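You operate a simulated robot arm through the tools that you are given. There is no shell and no other tool.

The job below is to be done with a simulated robot arm. You get a single attempt, and the scene is never put back.

TASK
Dip the blue-sealed small bearing beside the tank in oil and leave it on the grid.
Fine: Lower it on the grey rack and raise the rack again.

It is judged by the outcome, as a careful person would: the job done as asked, and still so three seconds after it is handed in. It fails if anything else is knocked over, pushed out of place, dropped, spilled or broken.

THE ROBOT
A 6-joint arm with a two-finger parallel gripper, fixed in place. Base frame: the origin is at the foot of the arm, x ahead of it, y to its left, z up; the work surface is at about z = 860. Readings come in mm, rad, newtons and seconds.
With the tool pointing down near the work surface it reaches from about 240 to 640 mm from the base axis. Its first joint turns from -1.152 to 1.152 rad. Payload 2.7 kg.
The TCP is the grasp point between the finger pads, 23 mm short of the fingertips. In the tool frame z runs along the fingers and y along their closing line. Largest opening 94 mm; finger width 38, thickness 10; the body of the gripper, 54 by 96 mm, starts 39 mm behind the TCP.
Orientation is told as [roll, pitch, yaw] about the base's x, y, z axes, in that order, counted from this pose: with the fingers straight down and closing along the base's y, the tool's x points along the base's -x, its y along +y and its z along -z.

THE INTERFACE
- The arm moves only by the tool send_rows. Its argument "series" is a list of rows, each a list of 7 numbers: the shift along the base's x, y, z in mm, then the turn, a rotation vector about the base's x, y, z in degrees, then the finger opening in mm, from 0 to 94. In form: [[dx, dy, dz, wx, wy, wz, grip], ...]. A call has 1 to 20 rows; each row is the pose to reach, as a shift and turn from the pose commanded when the call began. Each row takes 0.2 s and may step no farther than 50 mm and 0.15 rad from the row before; otherwise, or with a gripper value out of range, the whole call is refused. A pose out of reach is approached as far as the arm can. The call stops where the force on the tool passes 50 N (or 10 N more than at its start, if that is more) or the arm is blocked; 0.2 s more then pass. Each finger travels about 45 mm/s and halts on what it meets, pressing with about 32 N; the grip force reading is that of the motor and also rises with nothing between the fingers. The clock runs only during rows and for 0.2 s after the last one: add rows that repeat a pose to give the fingers time. The reply holds the time, the measured pose of the TCP, the force on the tool along the base axes, the opening and the grip force, in the units named above and with some noise, with the torque about the TCP (base axes, N m) and any sound that the robot's microphone picked up, and new pictures: "views" is both (left out), scene, wrist or none.
- Cameras (640 x 400 px; columns grow to the right, rows downward): "scene" is fixed at [69.3, -422.7, 1415.2]; the picture's right is [0.84, -0.54, 0.00], its down [-0.25, -0.39, -0.89] and it looks along [0.48, 0.75, -0.46] (base axes); focal length 321 px, centre (320, 200). "wrist" rides on the gripper at [86, 16, -74] in the tool frame; the picture's right is [-0.18, 0.98, 0.00], its down [-0.58, -0.11, -0.81] and it looks along [-0.79, -0.15, 0.59] (tool axes); focal length 243 px, centre (320, 200). There is no depth. A picture from a camera that has moved, and an enlarged one, comes with that camera's place and axes in the base frame and with its lens.
- zoom(camera, box): a new picture of the part [left, top, right, bottom] of that camera's present view, enlarged. It takes no simulated time.
- finish_job(): hands the job in; it is judged then, once.

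Nothing tells you positions but the pictures and the camera data. Unless the task says otherwise, let go and move clear before handing in.

The tools are called after "Call:" as name(argument=value, ...) on one line, values as JSON. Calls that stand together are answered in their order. send_rows: Moves the arm, as the interface text tells. Its arguments: {"type":"object","properties":{"series":{"type":"array"},"views":{"type":"string","enum":["both","scene","wrist","none"]}},"required":["series"]} The other tools are called the same way: zoom (camera, box) takes an enlarged picture of a part of a camera's view; finish_job () hands the job in.

At the start:

```text
clock: 0.0
ee_pos: [319.4, 279.4, 1225.5]
tool_rot: [0.0, 0.001, 0.003]
ft_force: [1.0, -0.5, 0.3]
torque: [0.01, -0.01, 0.02]
finger_gap: 94.2
grip_force: 0.1
```

scene: 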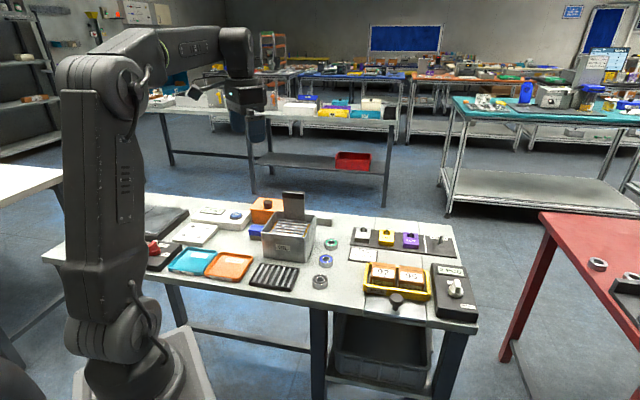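
wrist: 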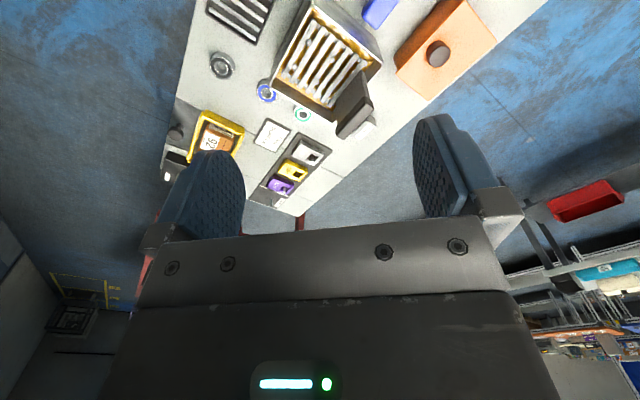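

I see a bench with an oil tank holding a grey rack, several bearings near it (blue-sealed, green-sealed, plain), and a slatted grid. I'll zoom in first to identify each item before moving.

Call:
zoom(camera="scene", box=[220, 180, 380, 300])

Call:
zoom(camera="wrist", box=[180, 0, 400, 140])

Call:
zoom(camera="scene", box=[320, 200, 480, 330])

Call:
zoom(camera="scene", box=[140, 190, 280, 290])

```text
3.33 times, centred on (300, 240) of scene
camera zoom: at [69.3, -422.7, 1415.2], right [0.84, -0.54, 0.0], down [-0.25, -0.39, -0.89], along [0.48, 0.75, -0.46], focal length 1071 px, centre (387, 67)
```

zoom: 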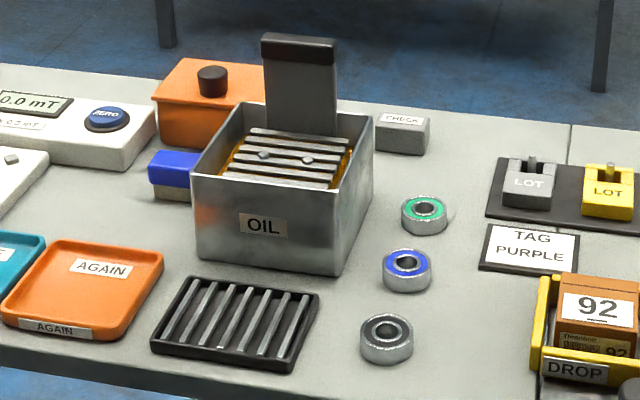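

```text
2.86 times, centred on (290, 70) of wrist
camera zoom: at [232.3, 294.9, 1296.8], right [0.18, 0.98, 0.0], down [0.58, -0.11, 0.81], along [0.79, -0.15, -0.59], focal length 693 px, centre (406, 571)
```

zoom: 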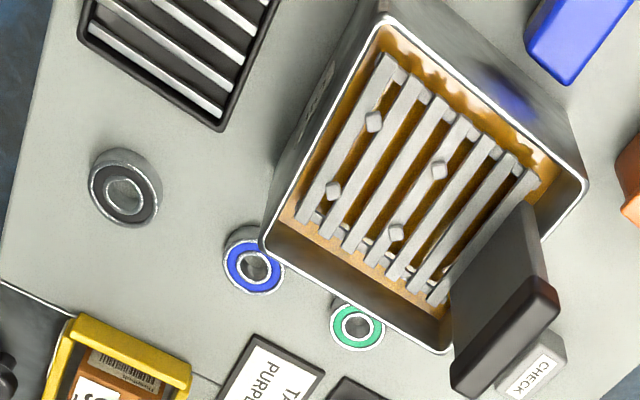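

```text
3.08 times, centred on (400, 265) of scene
camera zoom: at [69.3, -422.7, 1415.2], right [0.84, -0.54, 0.0], down [-0.25, -0.39, -0.89], along [0.48, 0.75, -0.46], focal length 988 px, centre (74, 0)
```

zoom: 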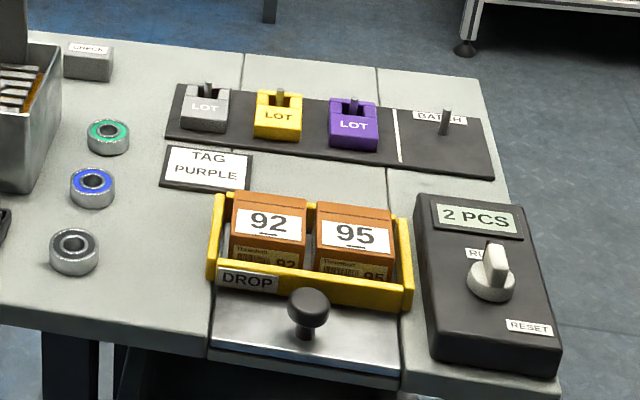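

```text
4.00 times, centred on (210, 240) of scene
camera zoom: at [69.3, -422.7, 1415.2], right [0.84, -0.54, 0.0], down [-0.25, -0.39, -0.89], along [0.48, 0.75, -0.46], focal length 1285 px, centre (760, 40)
```

zoom: 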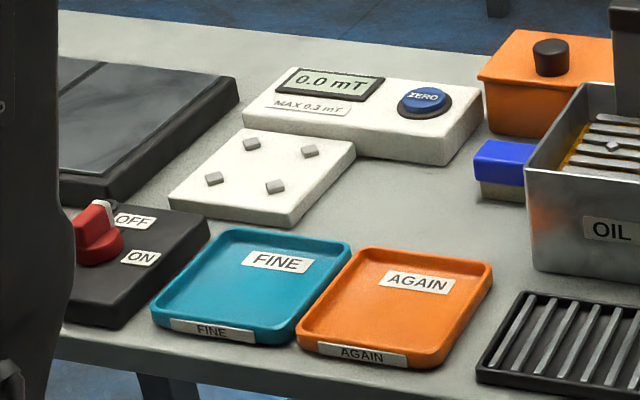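

The blue-sealed bearing is the middle of the three at the tank's right, near (457, 153). The tank holds a slatted rack with an upright handle plate, and the dark-framed grid is in front of it. I'll take closer views for exact geometry.

Call:
zoom(camera="scene", box=[262, 185, 326, 255])

Call:
zoom(camera="scene", box=[245, 235, 345, 300])

Call:
zoom(camera="wrist", box=[255, 0, 395, 145])

```text
5.71 times, centred on (294, 220) of scene
camera zoom: at [69.3, -422.7, 1415.2], right [0.84, -0.54, 0.0], down [-0.25, -0.39, -0.89], along [0.48, 0.75, -0.46], focal length 1836 px, centre (469, 86)
```

zoom: 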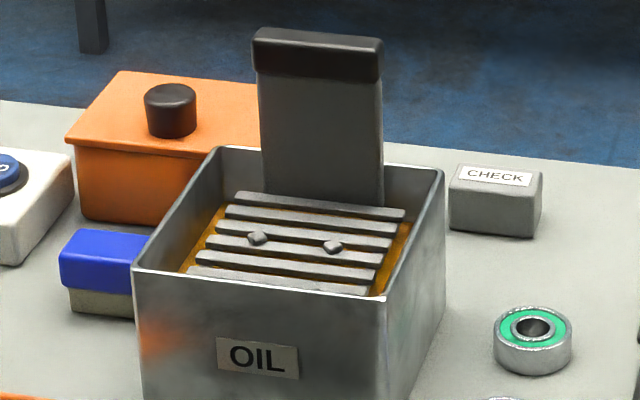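

```text
6.15 times, centred on (295, 268) of scene
camera zoom: at [69.3, -422.7, 1415.2], right [0.84, -0.54, 0.0], down [-0.25, -0.39, -0.89], along [0.48, 0.75, -0.46], focal length 1977 px, centre (474, -215)
```

zoom: 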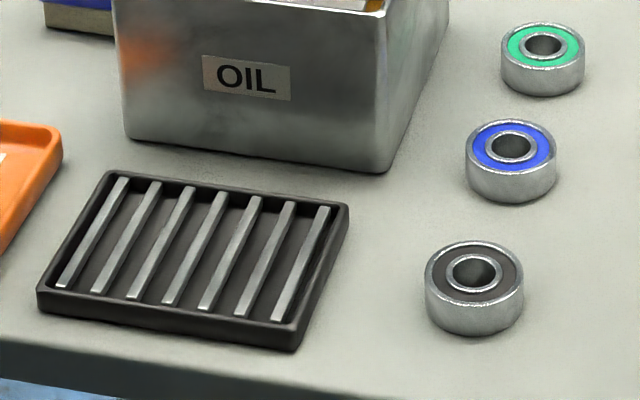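

```text
2.76 times, centred on (325, 72) of wrist
camera zoom: at [232.3, 294.9, 1296.8], right [0.18, 0.98, 0.0], down [0.58, -0.11, 0.81], along [0.79, -0.15, -0.59], focal length 669 px, centre (306, 552)
```

zoom: 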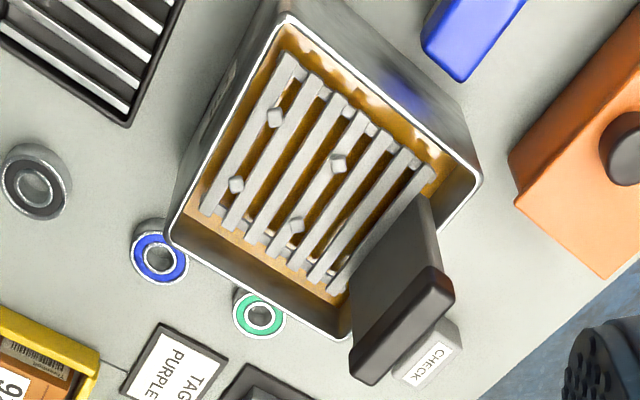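

I place the tank at about (412, 269), a 120 mm square turned 45° with its rim near z = 945. The rack nest is near (396, 254) and the grid near (316, 172). Next I'll move above the blue bearing with the gripper turned 45° to line up with the tank, for a closer look.

Call:
send_rows(series=[[22.7, -21.5, -20, 0, 0, 7.5, 94], [45.3, -43, -40, 0, 0, 15, 94], [68, -64.5, -60, 0, 0, 22.5, 94], [90.7, -86, -80, 0, 0, 30, 94], [113.3, -107.5, -100, 0, 0, 37.5, 94], [136, -129, -120, 0, 0, 45, 94], [136, -129, -150, 0, 0, 45, 94], [136, -129, -150, 0, 0, 45, 94]])

```text
clock: 1.8
ee_pos: [456.9, 151.2, 1075.7]
tool_rot: [0.001, -0.003, 0.787]
ft_force: [0.4, 0.5, 0.0]
torque: [-0.01, 0.02, 0.01]
finger_gap: 93.7
grip_force: 0.0
camera wrist: at [383.2, 100.7, 1147.6], right [-0.57, 0.82, 0.0], down [0.49, 0.33, 0.81], along [0.66, 0.46, -0.59], focal length 243 px, centre (320, 200)
```

scene: 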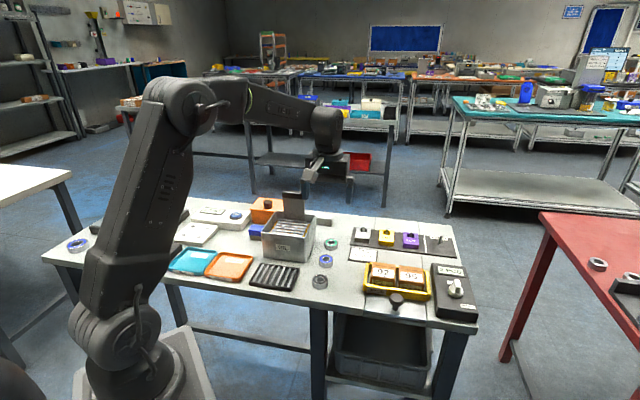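
wrist: 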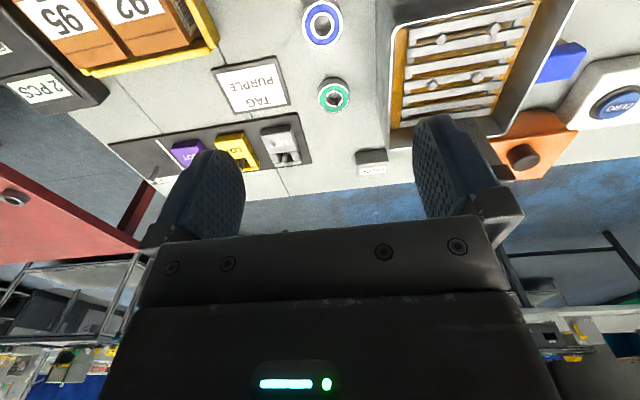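

A second blue-sealed bearing has come into view at the far left, but the one beside the tank is the target, now just below the gripper. I'll zoom in to refine its position.

Call:
zoom(camera="wrist", box=[260, 0, 420, 130])

Call:
zoom(camera="wrist", box=[370, 0, 600, 180])

Call:
zoom(camera="scene", box=[40, 200, 180, 290])

Call:
zoom(camera="scene", box=[240, 130, 370, 260])

```text
3.08 times, centred on (340, 65) of wrist
camera zoom: at [383.2, 100.7, 1147.6], right [-0.57, 0.82, 0.0], down [0.49, 0.33, 0.81], along [0.66, 0.46, -0.59], focal length 746 px, centre (258, 615)
```

zoom: 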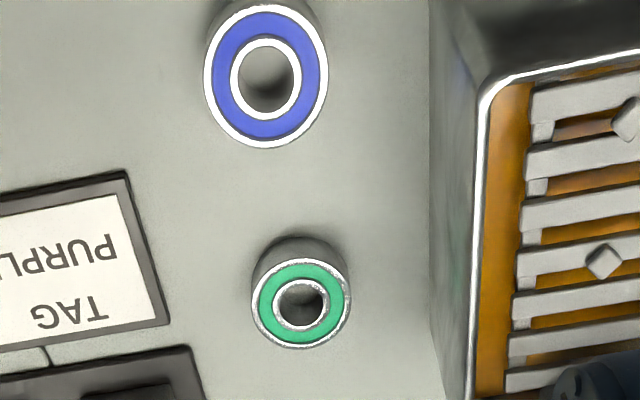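

```text
2.22 times, centred on (485, 90) of wrist
camera zoom: at [383.2, 100.7, 1147.6], right [-0.57, 0.82, 0.0], down [0.49, 0.33, 0.81], along [0.66, 0.46, -0.59], focal length 539 px, centre (-47, 444)
```

zoom: 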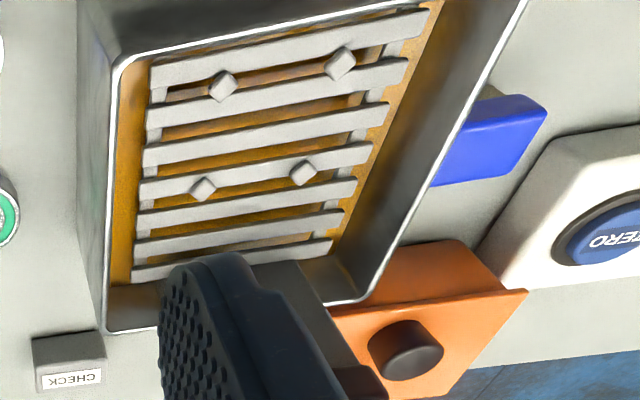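

```text
4.44 times, centred on (110, 245) of scene
camera zoom: at [69.3, -422.7, 1415.2], right [0.84, -0.54, 0.0], down [-0.25, -0.39, -0.89], along [0.48, 0.75, -0.46], focal length 1428 px, centre (1253, 0)
```

zoom: 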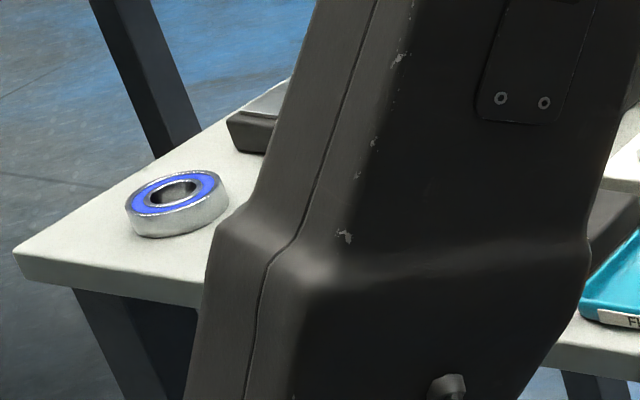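

```text
3.08 times, centred on (305, 195) of scene
camera zoom: at [69.3, -422.7, 1415.2], right [0.84, -0.54, 0.0], down [-0.25, -0.39, -0.89], along [0.48, 0.75, -0.46], focal length 988 px, centre (366, 215)
```

zoom: 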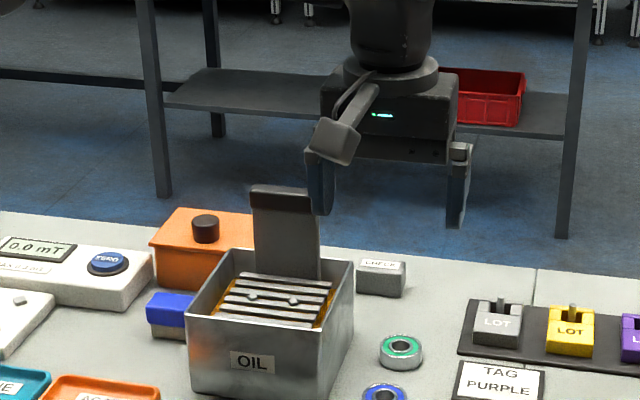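

The bearing is about 40 mm across and sits about 53 mm from the tank's side. At the current yaw the gripper body would pass too close to the tank, so I'll turn to yaw 135°. That makes the fingers close parallel to the tank side and swings the camera away from it.

Call:
send_rows(series=[[0, 0, 0, 0, 0, 8.2, 94], [0, 1, 0, 0, 0, 16.4, 94], [0, 1, 0, 0, 0, 24.6, 94], [0, 2, 0, 0, 0, 32.8, 94], [0, 2, 0, 0, 0, 41, 94], [0, 2, 0, 0, 0, 49.2, 94], [0, 3, 0, 0, 0, 57.4, 94], [0, 3, 0, 0, 0, 65.6, 94], [0, 3, 0, 0, 0, 73.8, 94], [0, 3, 0, 0, 0, 82, 94], [0, 3, 0, 0, 0, 90, 94], [0, 3, 0, 0, 0, 90, 94]])

```text
clock: 4.4
ee_pos: [456.4, 153.3, 1073.4]
tool_rot: [0.001, 0.0, 2.361]
ft_force: [0.0, -0.1, -0.4]
torque: [0.0, 0.03, -0.04]
finger_gap: 93.9
grip_force: 0.0
camera wrist: at [504.7, 80.4, 1146.5], right [-0.82, -0.57, 0.0], down [-0.34, 0.49, 0.81], along [-0.46, 0.66, -0.59], focal length 243 px, centre (320, 200)
```

scene: 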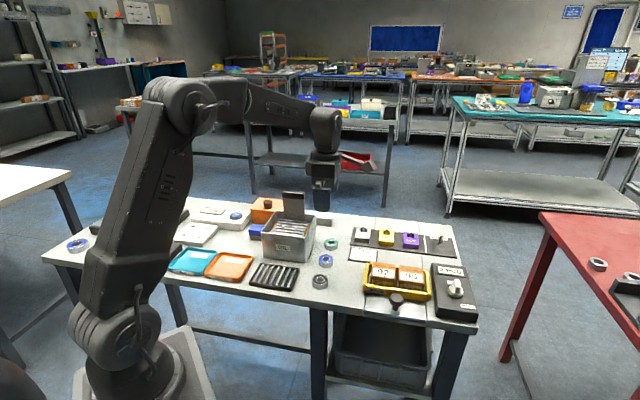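
wrist: 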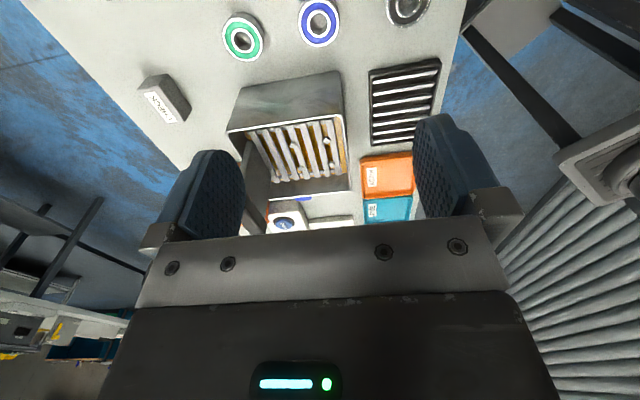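

Yaw 135° is reached without trouble. I'll descend partway above the bearing with the fingers opened to about 64 mm, and check alignment again.

Call:
send_rows(series=[[0, 0, -30, 0, 0, 0, 80], [0, 0, -60, 0, 0, 0, 70], [0, 0, -90, 0, 0, 0, 64], [0, 0, -120, 0, 0, 0, 64], [0, 0, -130, 0, 0, 0, 64], [0, 0, -130, 0, 0, 0, 64]])

```text
clock: 5.8
ee_pos: [457.0, 153.6, 944.8]
tool_rot: [0.0, 0.001, 2.359]
ft_force: [0.7, 0.0, 0.3]
torque: [0.0, 0.01, 0.01]
finger_gap: 63.8
grip_force: 0.0
camera wrist: at [505.3, 81.9, 1015.9], right [-0.82, -0.57, 0.0], down [-0.33, 0.49, 0.81], along [-0.46, 0.66, -0.59], focal length 243 px, centre (320, 200)
```

scene: 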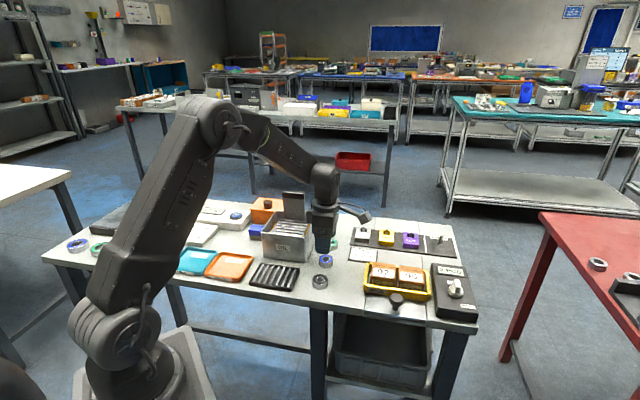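
wrist: 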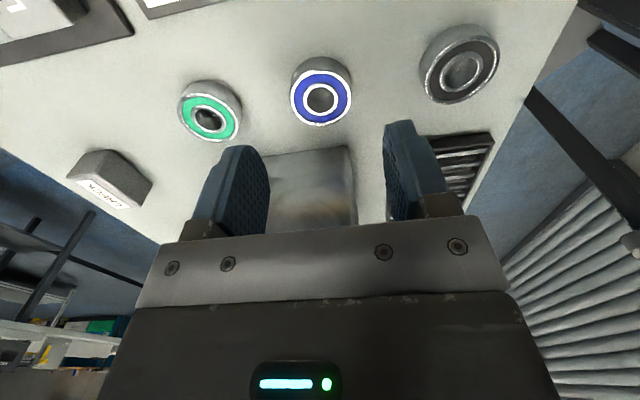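

Call:
zoom(camera="wrist", box=[240, 40, 420, 150])

Call:
zoom(camera="scene", box=[270, 190, 390, 300])

```text
3.56 times, centred on (330, 95) of wrist
camera zoom: at [505.3, 81.9, 1015.9], right [-0.82, -0.57, 0.0], down [-0.33, 0.49, 0.81], along [-0.46, 0.66, -0.59], focal length 863 px, centre (284, 573)
```

zoom: 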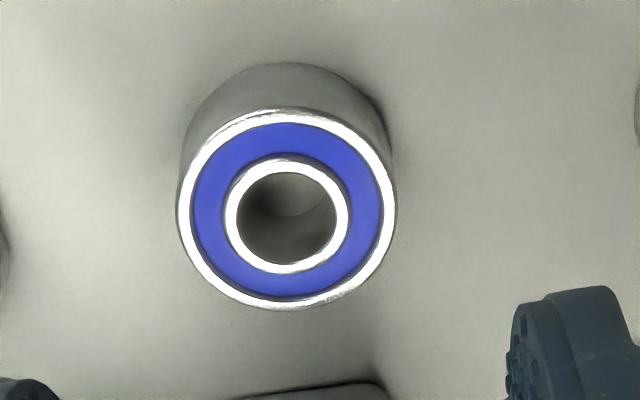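

```text
3.64 times, centred on (330, 245) of scene
camera zoom: at [69.3, -422.7, 1415.2], right [0.84, -0.54, 0.0], down [-0.25, -0.39, -0.89], along [0.48, 0.75, -0.46], focal length 1168 px, centre (284, 36)
```

zoom: 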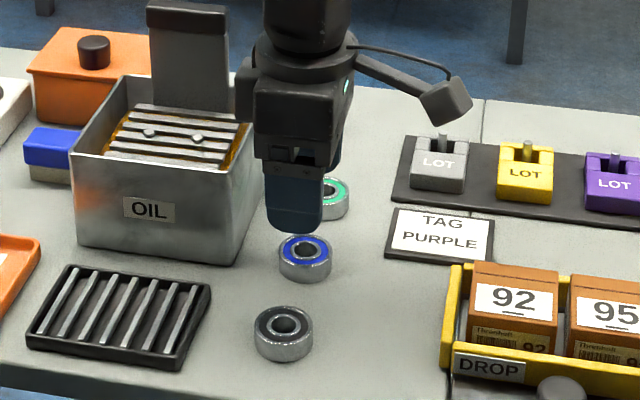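

The bearing is centred between the fingers within about half a millimetre. I'll lower to about z = 890 and close gently on it.

Call:
send_rows(series=[[0, 0, -20, 0, 0, 0, 64], [0, 0, -40, 0, 0, 0, 62], [0, 0, -50, 0, 0, 0, 62], [0, 0, -55, 0, 0, 0, 62], [0, 0, -55, 0, 0, 0, 62]])

```text
clock: 7.0
ee_pos: [456.0, 152.7, 889.1]
tool_rot: [-0.001, -0.001, 2.357]
ft_force: [-0.4, -0.3, 0.5]
torque: [0.01, -0.02, 0.01]
finger_gap: 61.7
grip_force: 0.2
camera wrist: at [504.4, 80.5, 961.4], right [-0.82, -0.57, 0.0], down [-0.33, 0.49, 0.81], along [-0.46, 0.66, -0.59], focal length 243 px, centre (320, 200)
```

scene: 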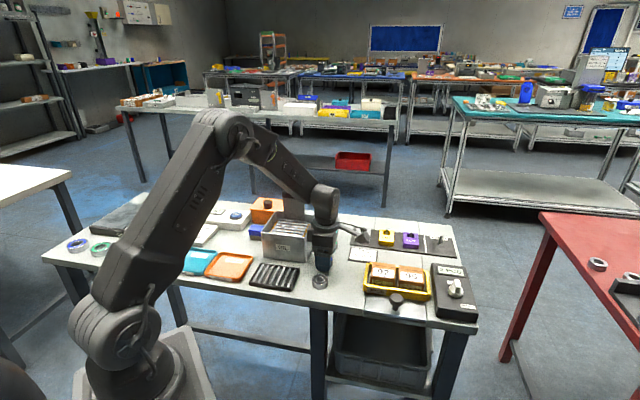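
wrist: 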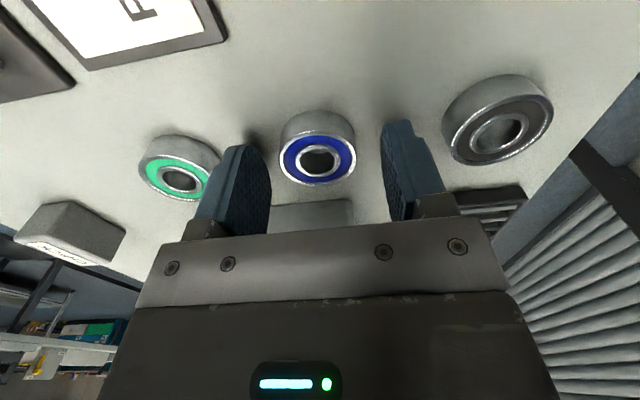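

Call:
zoom(camera="wrist", box=[190, 90, 450, 250])

Call:
zoom(camera="scene", box=[280, 220, 370, 300])

```text
2.46 times, centred on (320, 170) of wrist
camera zoom: at [504.4, 80.5, 961.4], right [-0.82, -0.57, 0.0], down [-0.33, 0.49, 0.81], along [-0.46, 0.66, -0.59], focal length 597 px, centre (320, 274)
```

zoom: 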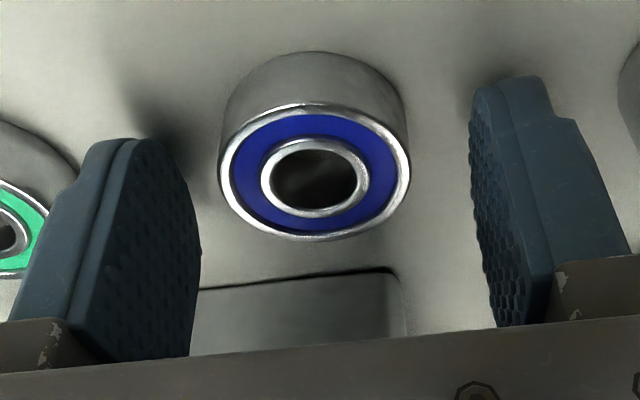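

```text
5.00 times, centred on (325, 260) of scene
camera zoom: at [69.3, -422.7, 1415.2], right [0.84, -0.54, 0.0], down [-0.25, -0.39, -0.89], along [0.48, 0.75, -0.46], focal length 1606 px, centre (295, -100)
```

zoom: 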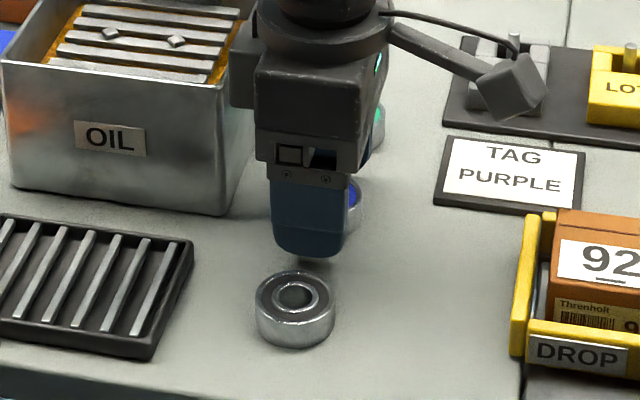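

Alignment still looks good, with the fingertips just above the bench on either side of the bearing. Closing now.

Call:
send_rows(series=[[0, 0, 0, 0, 0, 0, 52], [0, 0, 0, 0, 0, 0, 42], [0, 0, 0, 0, 0, 0, 32], [0, 0, 0, 0, 0, 0, 30], [0, 0, 0, 0, 0, 0, 30]], views="wrist")

```text
clock: 8.2
ee_pos: [455.6, 152.6, 888.7]
tool_rot: [0.002, 0.0, 2.358]
ft_force: [-0.8, -0.6, -0.1]
torque: [-0.03, 0.02, -0.03]
finger_gap: 38.6
grip_force: 31.5
camera wrist: at [504.4, 80.6, 961.5], right [-0.82, -0.57, 0.0], down [-0.33, 0.49, 0.81], along [-0.46, 0.66, -0.59], focal length 243 px, centre (320, 200)
```

wrist: 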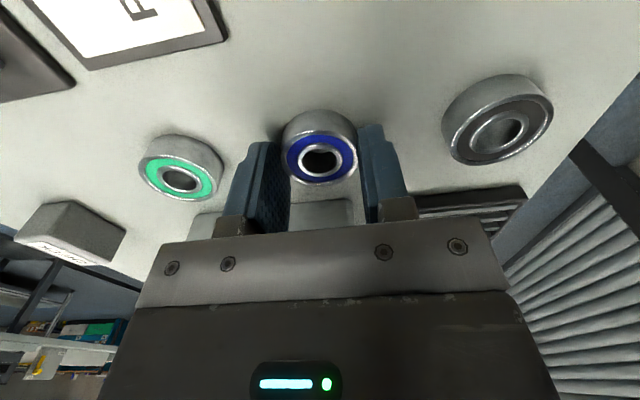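

The bearing is gripped at 38.6 mm with 31.5 N. I'll lift straight up and check the hold.

Call:
send_rows(series=[[0, 0, 5, 0, 0, 0, 30], [0, 0, 15, 0, 0, 0, 30], [0, 0, 40, 0, 0, 0, 30], [0, 0, 70, 0, 0, 0, 30], [0, 0, 100, 0, 0, 0, 30], [0, 0, 130, 0, 0, 0, 30], [0, 0, 160, 0, 0, 0, 30], [0, 0, 160, 0, 0, 0, 30]])

```text
clock: 10.0
ee_pos: [458.2, 152.6, 1049.6]
tool_rot: [0.0, 0.0, 2.356]
ft_force: [0.5, 0.1, -0.8]
torque: [-0.02, 0.01, 0.01]
finger_gap: 38.8
grip_force: 32.5
camera wrist: at [506.3, 79.1, 1122.3], right [-0.82, -0.57, 0.0], down [-0.33, 0.49, 0.81], along [-0.46, 0.66, -0.59], focal length 243 px, centre (320, 200)
```

scene: 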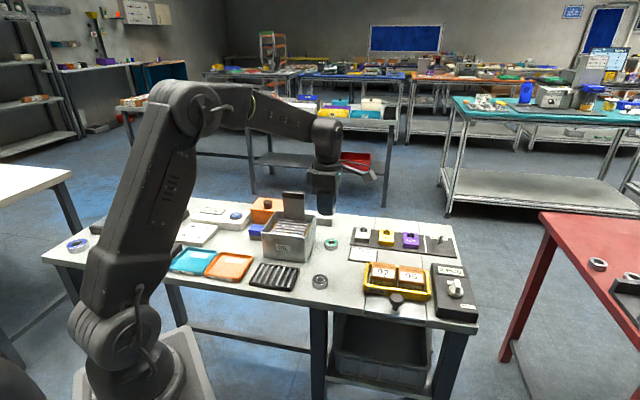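
wrist: 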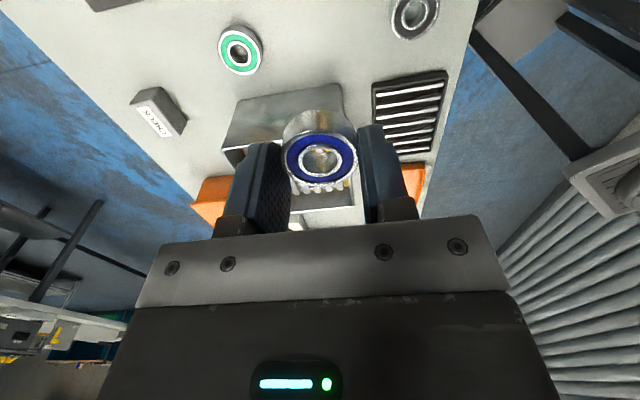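

The bearing is held firmly. Now I'll turn back to yaw 45° while carrying it high over to the rack nest near (396, 254).

Call:
send_rows(series=[[-5.5, 9.2, 5, 0, 0, -8.2, 30], [-11, 18.4, 10, 0, 0, -16.4, 30], [-16.5, 27.6, 10, 0, 0, -24.6, 30], [-22, 36.8, 10, 0, 0, -32.8, 30], [-27.5, 46, 10, 0, 0, -41, 30], [-33, 55.2, 10, 0, 0, -49.2, 30], [-38.5, 64.4, 10, 0, 0, -57.4, 30], [-44, 73.6, 10, 0, 0, -65.6, 30], [-49.5, 82.8, 10, 0, 0, -73.8, 30], [-55, 92, 10, 0, 0, -82, 30], [-60, 101, 10, 0, 0, -90, 30], [-60, 101, 10, 0, 0, -90, 30]])

```text
clock: 12.6
ee_pos: [396.0, 254.8, 1059.4]
tool_rot: [0.0, -0.001, 0.785]
ft_force: [0.0, 0.2, -0.7]
torque: [0.0, -0.05, -0.01]
finger_gap: 38.7
grip_force: 32.1
camera wrist: at [322.1, 204.1, 1132.1], right [-0.56, 0.83, 0.0], down [0.49, 0.33, 0.81], along [0.67, 0.46, -0.59], focal length 243 px, centre (320, 200)
```

scene: 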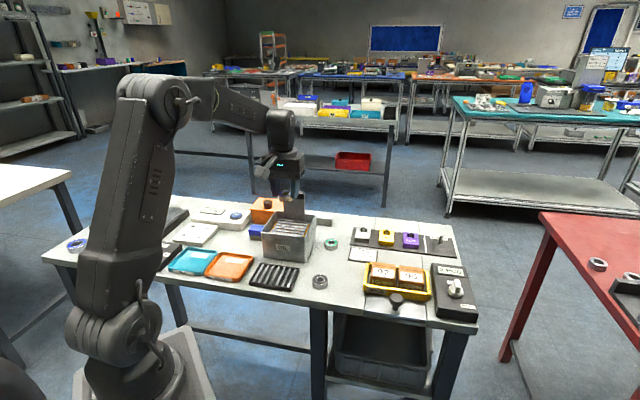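
wrist: 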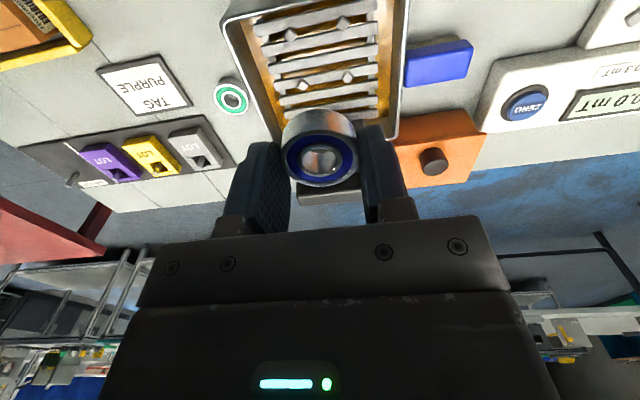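

Call:
zoom(camera="wrist", box=[210, 0, 430, 140])

Call:
zoom(camera="wrist", box=[220, 90, 420, 230])

Call:
zoom(camera="scene", box=[230, 140, 350, 270])

```text
2.86 times, centred on (320, 70) of wrist
camera zoom: at [322.1, 204.1, 1132.1], right [-0.56, 0.83, 0.0], down [0.49, 0.33, 0.81], along [0.67, 0.46, -0.59], focal length 693 px, centre (320, 571)
```

zoom: 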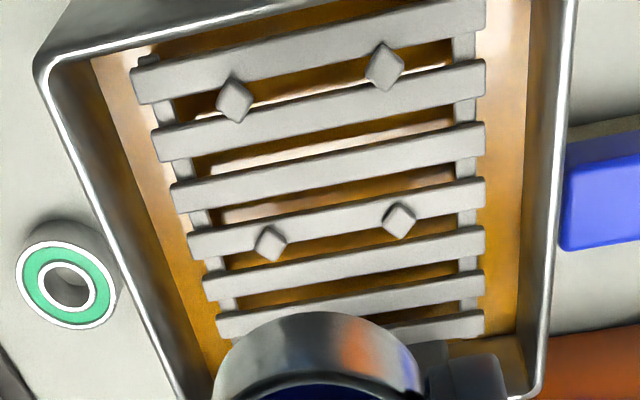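

```text
2.86 times, centred on (320, 160) of wrist
camera zoom: at [322.1, 204.1, 1132.1], right [-0.56, 0.83, 0.0], down [0.49, 0.33, 0.81], along [0.67, 0.46, -0.59], focal length 693 px, centre (320, 314)
```

zoom: 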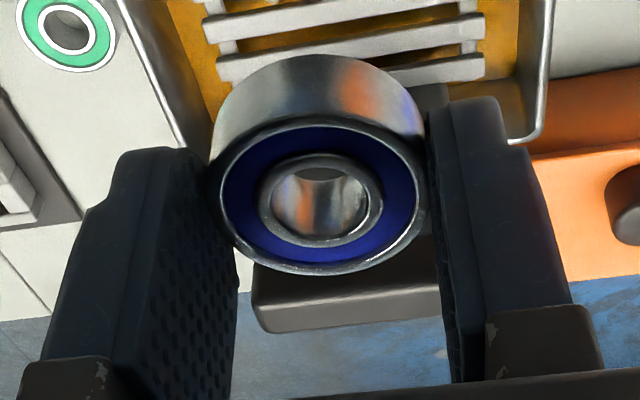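

```text
3.08 times, centred on (290, 205) of scene
camera zoom: at [69.3, -422.7, 1415.2], right [0.84, -0.54, 0.0], down [-0.25, -0.39, -0.89], along [0.48, 0.75, -0.46], focal length 988 px, centre (412, 185)
```

zoom: 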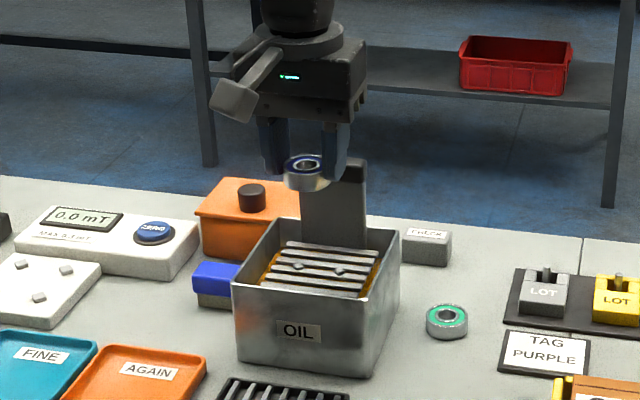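

All four nubs of the rack nest are visible, and they put the nest centre within about 2 mm of directly below the bearing. I'll descend 50 mm and re-measure.

Call:
send_rows(series=[[0, 0, -15, 0, 0, 0, 30], [0, 0, -30, 0, 0, 0, 30], [0, 0, -45, 0, 0, 0, 30], [0, 0, -50, 0, 0, 0, 30], [0, 0, -50, 0, 0, 0, 30]])

Call:
zoom(camera="wrist", box=[210, 0, 430, 140])

Call:
zoom(camera="scene", box=[240, 170, 340, 260])

```text
clock: 13.8
ee_pos: [396.0, 254.5, 1009.8]
tool_rot: [0.0, 0.0, 0.786]
ft_force: [-0.3, 0.1, -0.4]
torque: [0.02, 0.0, 0.01]
finger_gap: 38.4
grip_force: 32.4
camera wrist: at [322.4, 204.0, 1082.2], right [-0.57, 0.82, 0.0], down [0.49, 0.33, 0.81], along [0.66, 0.46, -0.59], focal length 243 px, centre (320, 200)
```

scene: 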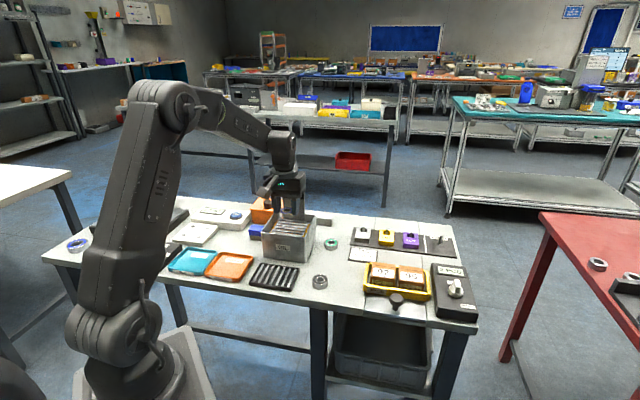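
wrist: 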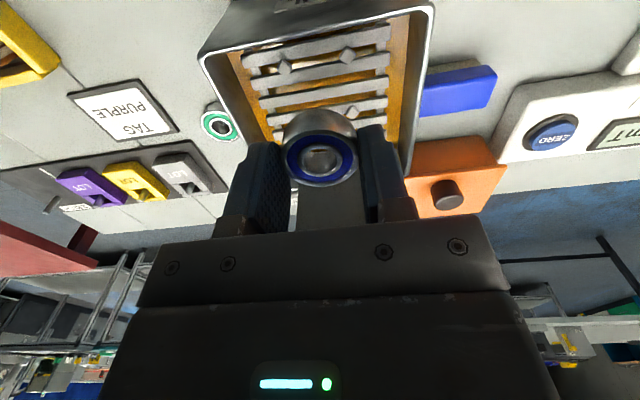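

```text
2.86 times, centred on (320, 70) of wrist
camera zoom: at [322.4, 204.0, 1082.2], right [-0.57, 0.82, 0.0], down [0.49, 0.33, 0.81], along [0.66, 0.46, -0.59], focal length 693 px, centre (320, 571)
```

zoom: 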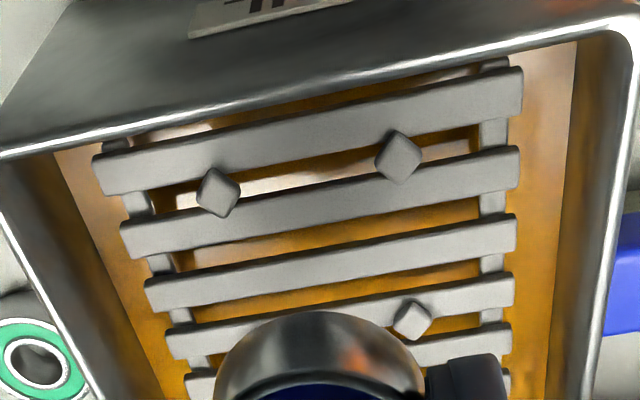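

```text
4.44 times, centred on (290, 215) of scene
camera zoom: at [69.3, -422.7, 1415.2], right [0.84, -0.54, 0.0], down [-0.25, -0.39, -0.89], along [0.48, 0.75, -0.46], focal length 1428 px, centre (453, 133)
```

zoom: 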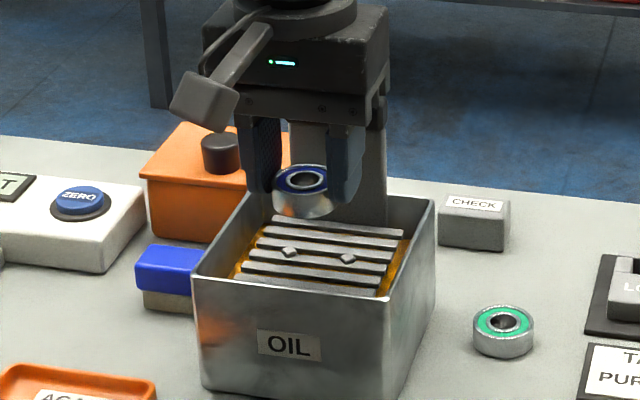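

The measurements agree: the nest centre is within 1 mm of the TCP and the nub tops are near z = 929. I'll look closely at the nub height and the held bearing before lowering.

Call:
zoom(camera="scene", box=[284, 205, 332, 240])

Call:
zoom(camera="scene", box=[292, 215, 324, 235])

Call:
zoom(camera="wrist", box=[220, 90, 420, 230])

```text
11.43 times, centred on (308, 222) of scene
camera zoom: at [69.3, -422.7, 1415.2], right [0.84, -0.54, 0.0], down [-0.25, -0.39, -0.89], along [0.48, 0.75, -0.46], focal length 3672 px, centre (457, -57)
```

zoom: 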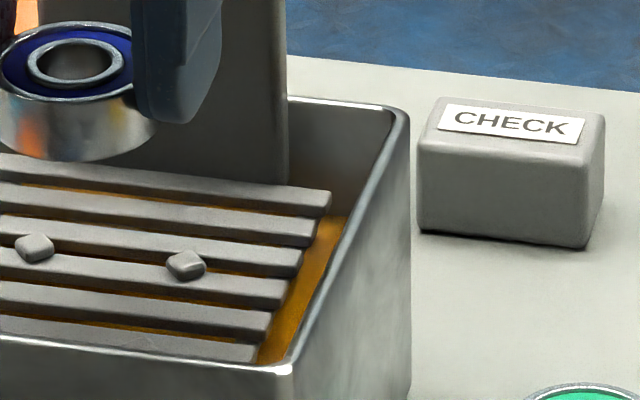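

```text
16.00 times, centred on (308, 225) of scene
camera zoom: at [69.3, -422.7, 1415.2], right [0.84, -0.54, 0.0], down [-0.25, -0.39, -0.89], along [0.48, 0.75, -0.46], focal length 5140 px, centre (512, -200)
```

zoom: 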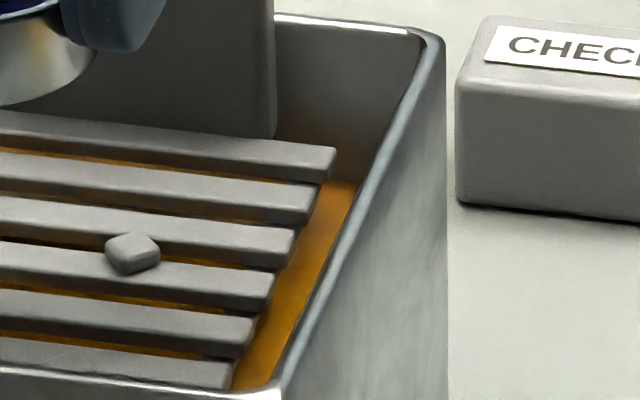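

```text
2.86 times, centred on (320, 160) of wrist
camera zoom: at [322.4, 204.0, 1082.2], right [-0.57, 0.82, 0.0], down [0.49, 0.33, 0.81], along [0.66, 0.46, -0.59], focal length 693 px, centre (320, 314)
```

zoom: 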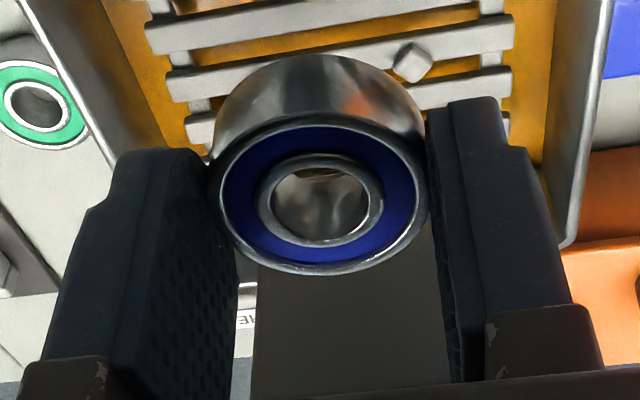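

The nubs stand only 3–4 mm above the slats, so the fingertips should clear them. I'll apply a small centring correction and lower to just above the rack.

Call:
send_rows(series=[[1, 1.8, -10, 0, 0, 0, 30], [1, 1.8, -25, 0, 0, 0, 30], [1, 1.8, -38, 0, 0, 0, 30], [1, 1.8, -45, 0, 0, 0, 30], [1, 1.8, -48, 0, 0, 0, 30], [1, 1.8, -48, 0, 0, 0, 30]])

Call:
zoom(camera="wrist", box=[210, 60, 430, 220])

Call:
zoom(camera="scene", box=[255, 185, 325, 240])

```text
clock: 15.2
ee_pos: [397.3, 257.1, 960.9]
tool_rot: [-0.002, 0.0, 0.787]
ft_force: [0.3, 0.2, -0.8]
torque: [0.01, 0.0, -0.01]
finger_gap: 38.6
grip_force: 32.3
camera wrist: at [323.4, 206.5, 1033.9], right [-0.57, 0.82, 0.0], down [0.49, 0.33, 0.81], along [0.66, 0.46, -0.59], focal length 243 px, centre (320, 200)
```

scene: 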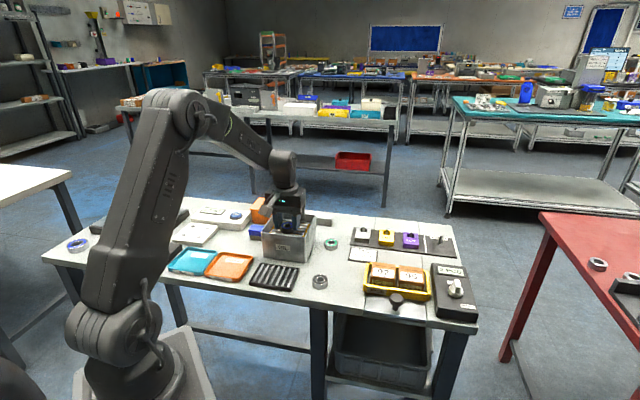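
wrist: 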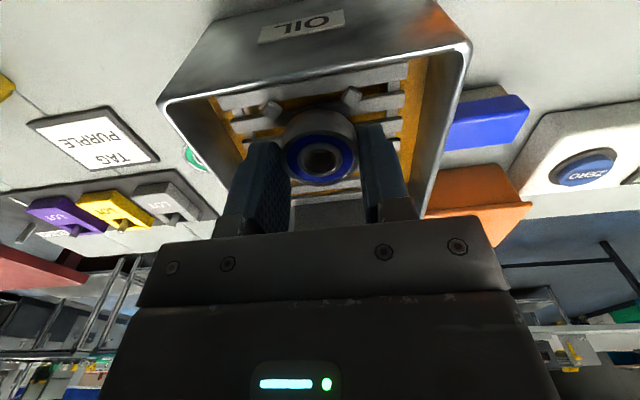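

```text
2.50 times, centred on (320, 140) of wrist
camera zoom: at [323.4, 206.5, 1033.9], right [-0.57, 0.82, 0.0], down [0.49, 0.33, 0.81], along [0.66, 0.46, -0.59], focal length 606 px, centre (320, 350)
```

zoom: 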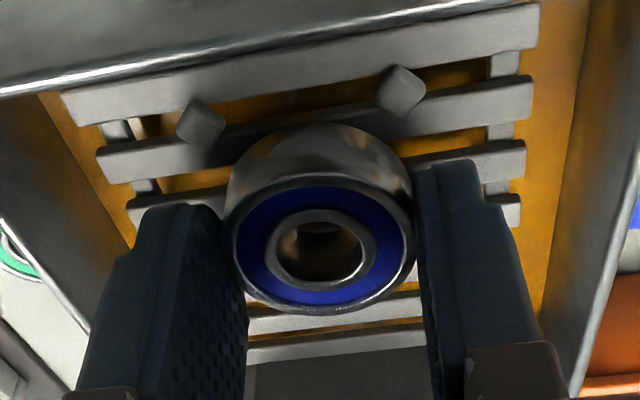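

```text
7.27 times, centred on (290, 212) of scene
camera zoom: at [69.3, -422.7, 1415.2], right [0.84, -0.54, 0.0], down [-0.25, -0.39, -0.89], along [0.48, 0.75, -0.46], focal length 2336 px, centre (538, 109)
```

zoom: 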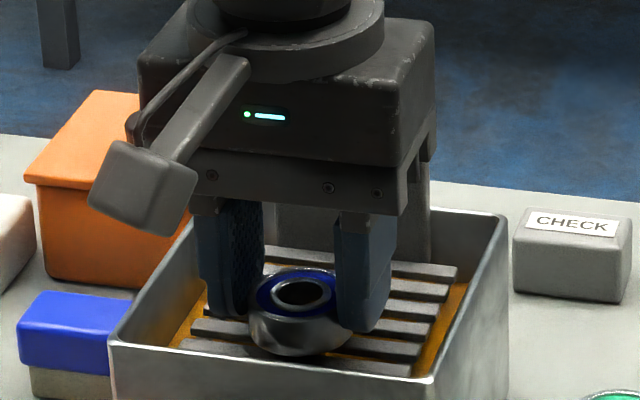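

The bearing is centred over the nest within 1 mm and about 7 mm above the slats. I'll lower in small steps while watching the force.

Call:
send_rows(series=[[0, 0, -2, 0, 0, 0, 30], [0, 0, -4, 0, 0, 0, 30], [0, 0, -5, 0, 0, 0, 30], [0, 0, -5, 0, 0, 0, 30]], views="none")

```text
clock: 16.2
ee_pos: [397.1, 256.7, 956.6]
tool_rot: [0.0, -0.001, 0.787]
ft_force: [-0.3, 0.2, 1.7]
torque: [-0.01, 0.02, -0.05]
finger_gap: 38.7
grip_force: 31.4
```

Call:
send_rows(series=[[0, 0, -0.5, 0, 0, 0, 30], [0, 0, -1, 0, 0, 0, 30], [0, 0, -1, 0, 0, 0, 30]], views="wrist")

Call:
zoom(camera="wrist", box=[210, 60, 430, 220])

Call:
zoom(camera="scene", box=[255, 185, 325, 240])

```text
clock: 17.0
ee_pos: [396.6, 256.7, 956.2]
tool_rot: [0.0, -0.001, 0.788]
ft_force: [0.2, -0.4, 2.0]
torque: [-0.07, -0.07, -0.03]
finger_gap: 38.6
grip_force: 32.3
camera wrist: at [322.7, 206.2, 1027.6], right [-0.57, 0.82, 0.0], down [0.49, 0.33, 0.81], along [0.66, 0.46, -0.59], focal length 243 px, centre (320, 200)
```

wrist: 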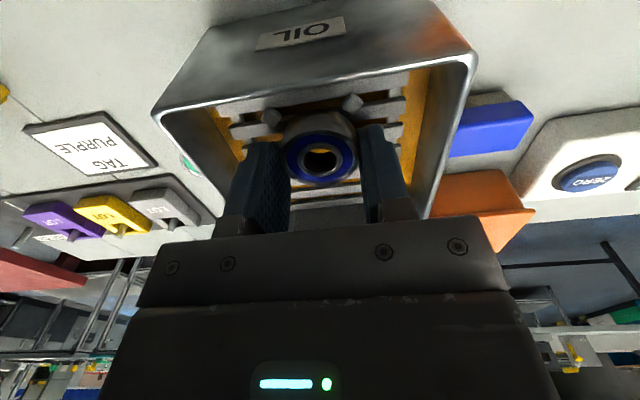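

```text
2.50 times, centred on (320, 140) of wrist
camera zoom: at [322.7, 206.2, 1027.6], right [-0.57, 0.82, 0.0], down [0.49, 0.33, 0.81], along [0.66, 0.46, -0.59], focal length 606 px, centre (320, 350)
```

zoom: 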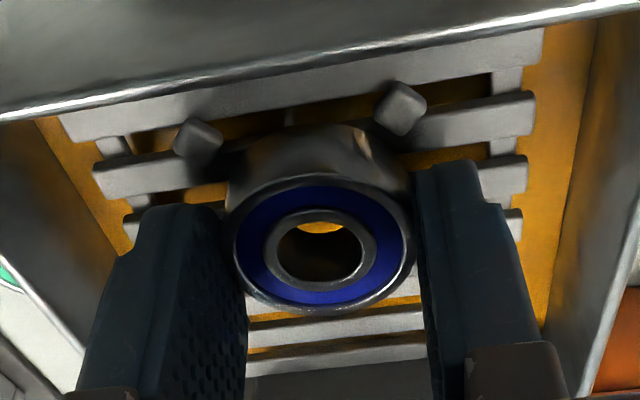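

```text
7.27 times, centred on (290, 212) of scene
camera zoom: at [69.3, -422.7, 1415.2], right [0.84, -0.54, 0.0], down [-0.25, -0.39, -0.89], along [0.48, 0.75, -0.46], focal length 2336 px, centre (538, 109)
```

zoom: 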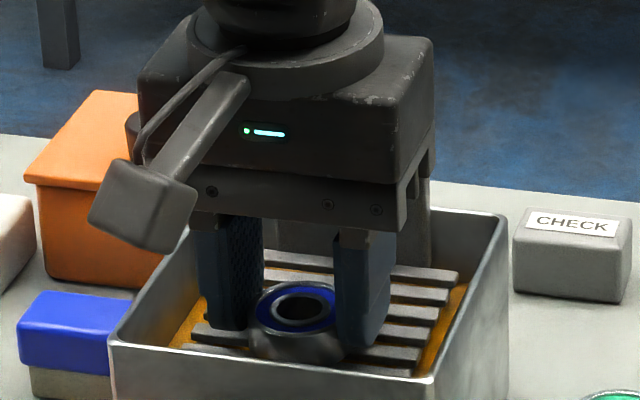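

There's a light, steady contact of about 2.5 N, and the rack seems to have given slightly. I'll zoom in to confirm the bearing is seated between the nubs before releasing.

Call:
zoom(camera="scene", box=[276, 212, 312, 236])

Call:
zoom(camera="wrist", box=[260, 85, 380, 160])

```text
16.00 times, centred on (294, 224) of scene
camera zoom: at [69.3, -422.7, 1415.2], right [0.84, -0.54, 0.0], down [-0.25, -0.39, -0.89], along [0.48, 0.75, -0.46], focal length 5140 px, centre (736, -184)
```

zoom: 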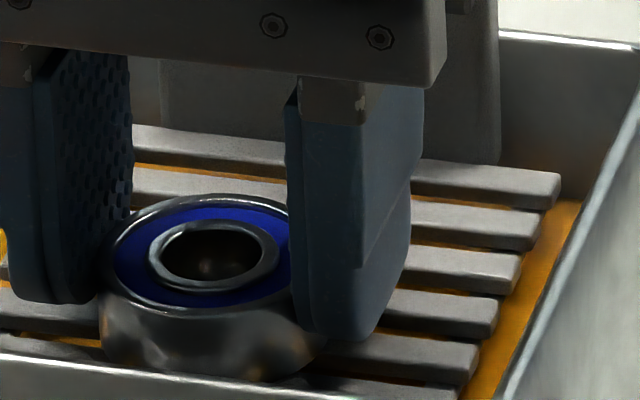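

```text
5.33 times, centred on (320, 122) of wrist
camera zoom: at [322.7, 206.2, 1027.6], right [-0.57, 0.82, 0.0], down [0.49, 0.33, 0.81], along [0.66, 0.46, -0.59], focal length 1294 px, centre (320, 613)
```

zoom: 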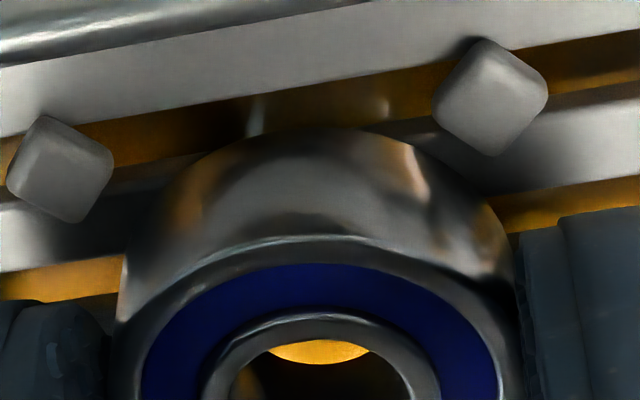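

The bearing sits between the nubs on the slats, and the rack has slid down about 2.5 mm under it with light friction. I'll release it with a small opening.

Call:
send_rows(series=[[0, 0, 0, 0, 0, 0, 40], [0, 0, 0, 0, 0, 0, 44], [0, 0, 0, 0, 0, 0, 50], [0, 0, 0, 0, 0, 0, 54], [0, 0, 0, 0, 0, 0, 54]])

Call:
zoom(camera="wrist", box=[210, 60, 430, 220])

Call:
zoom(camera="scene", box=[276, 212, 312, 236])

```text
clock: 18.2
ee_pos: [396.1, 256.1, 954.8]
tool_rot: [-0.001, 0.002, 0.787]
ft_force: [0.2, 0.6, -0.2]
torque: [-0.04, -0.02, -0.02]
finger_gap: 54.0
grip_force: 0.0
camera wrist: at [322.8, 206.2, 1027.6], right [-0.57, 0.82, 0.0], down [0.49, 0.33, 0.81], along [0.66, 0.46, -0.59], focal length 243 px, centre (320, 200)
```

scene: 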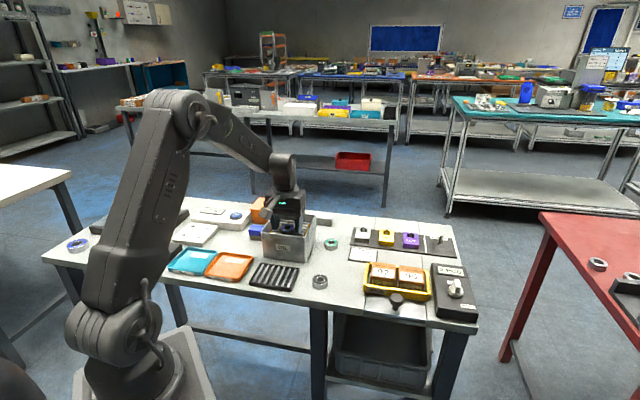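
wrist: 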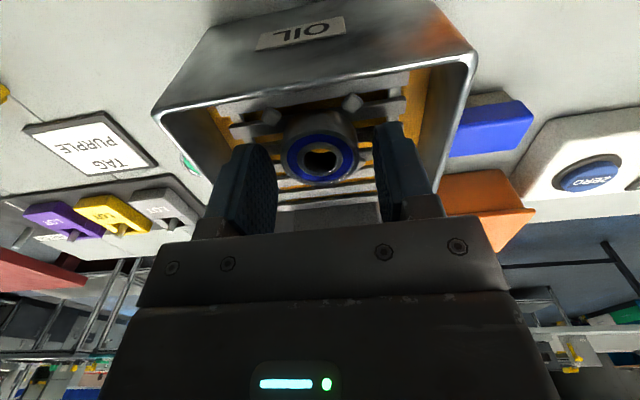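

```text
2.50 times, centred on (320, 140) of wrist
camera zoom: at [322.8, 206.2, 1027.6], right [-0.57, 0.82, 0.0], down [0.49, 0.33, 0.81], along [0.66, 0.46, -0.59], focal length 606 px, centre (320, 350)
```

zoom: 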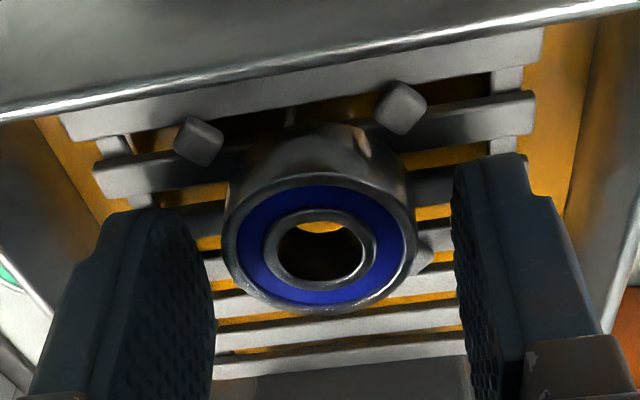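

```text
16.00 times, centred on (294, 224) of scene
camera zoom: at [69.3, -422.7, 1415.2], right [0.84, -0.54, 0.0], down [-0.25, -0.39, -0.89], along [0.48, 0.75, -0.46], focal length 5140 px, centre (736, -184)
```

zoom: 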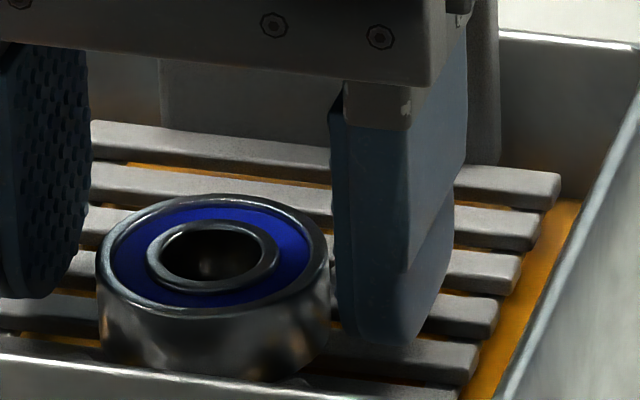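

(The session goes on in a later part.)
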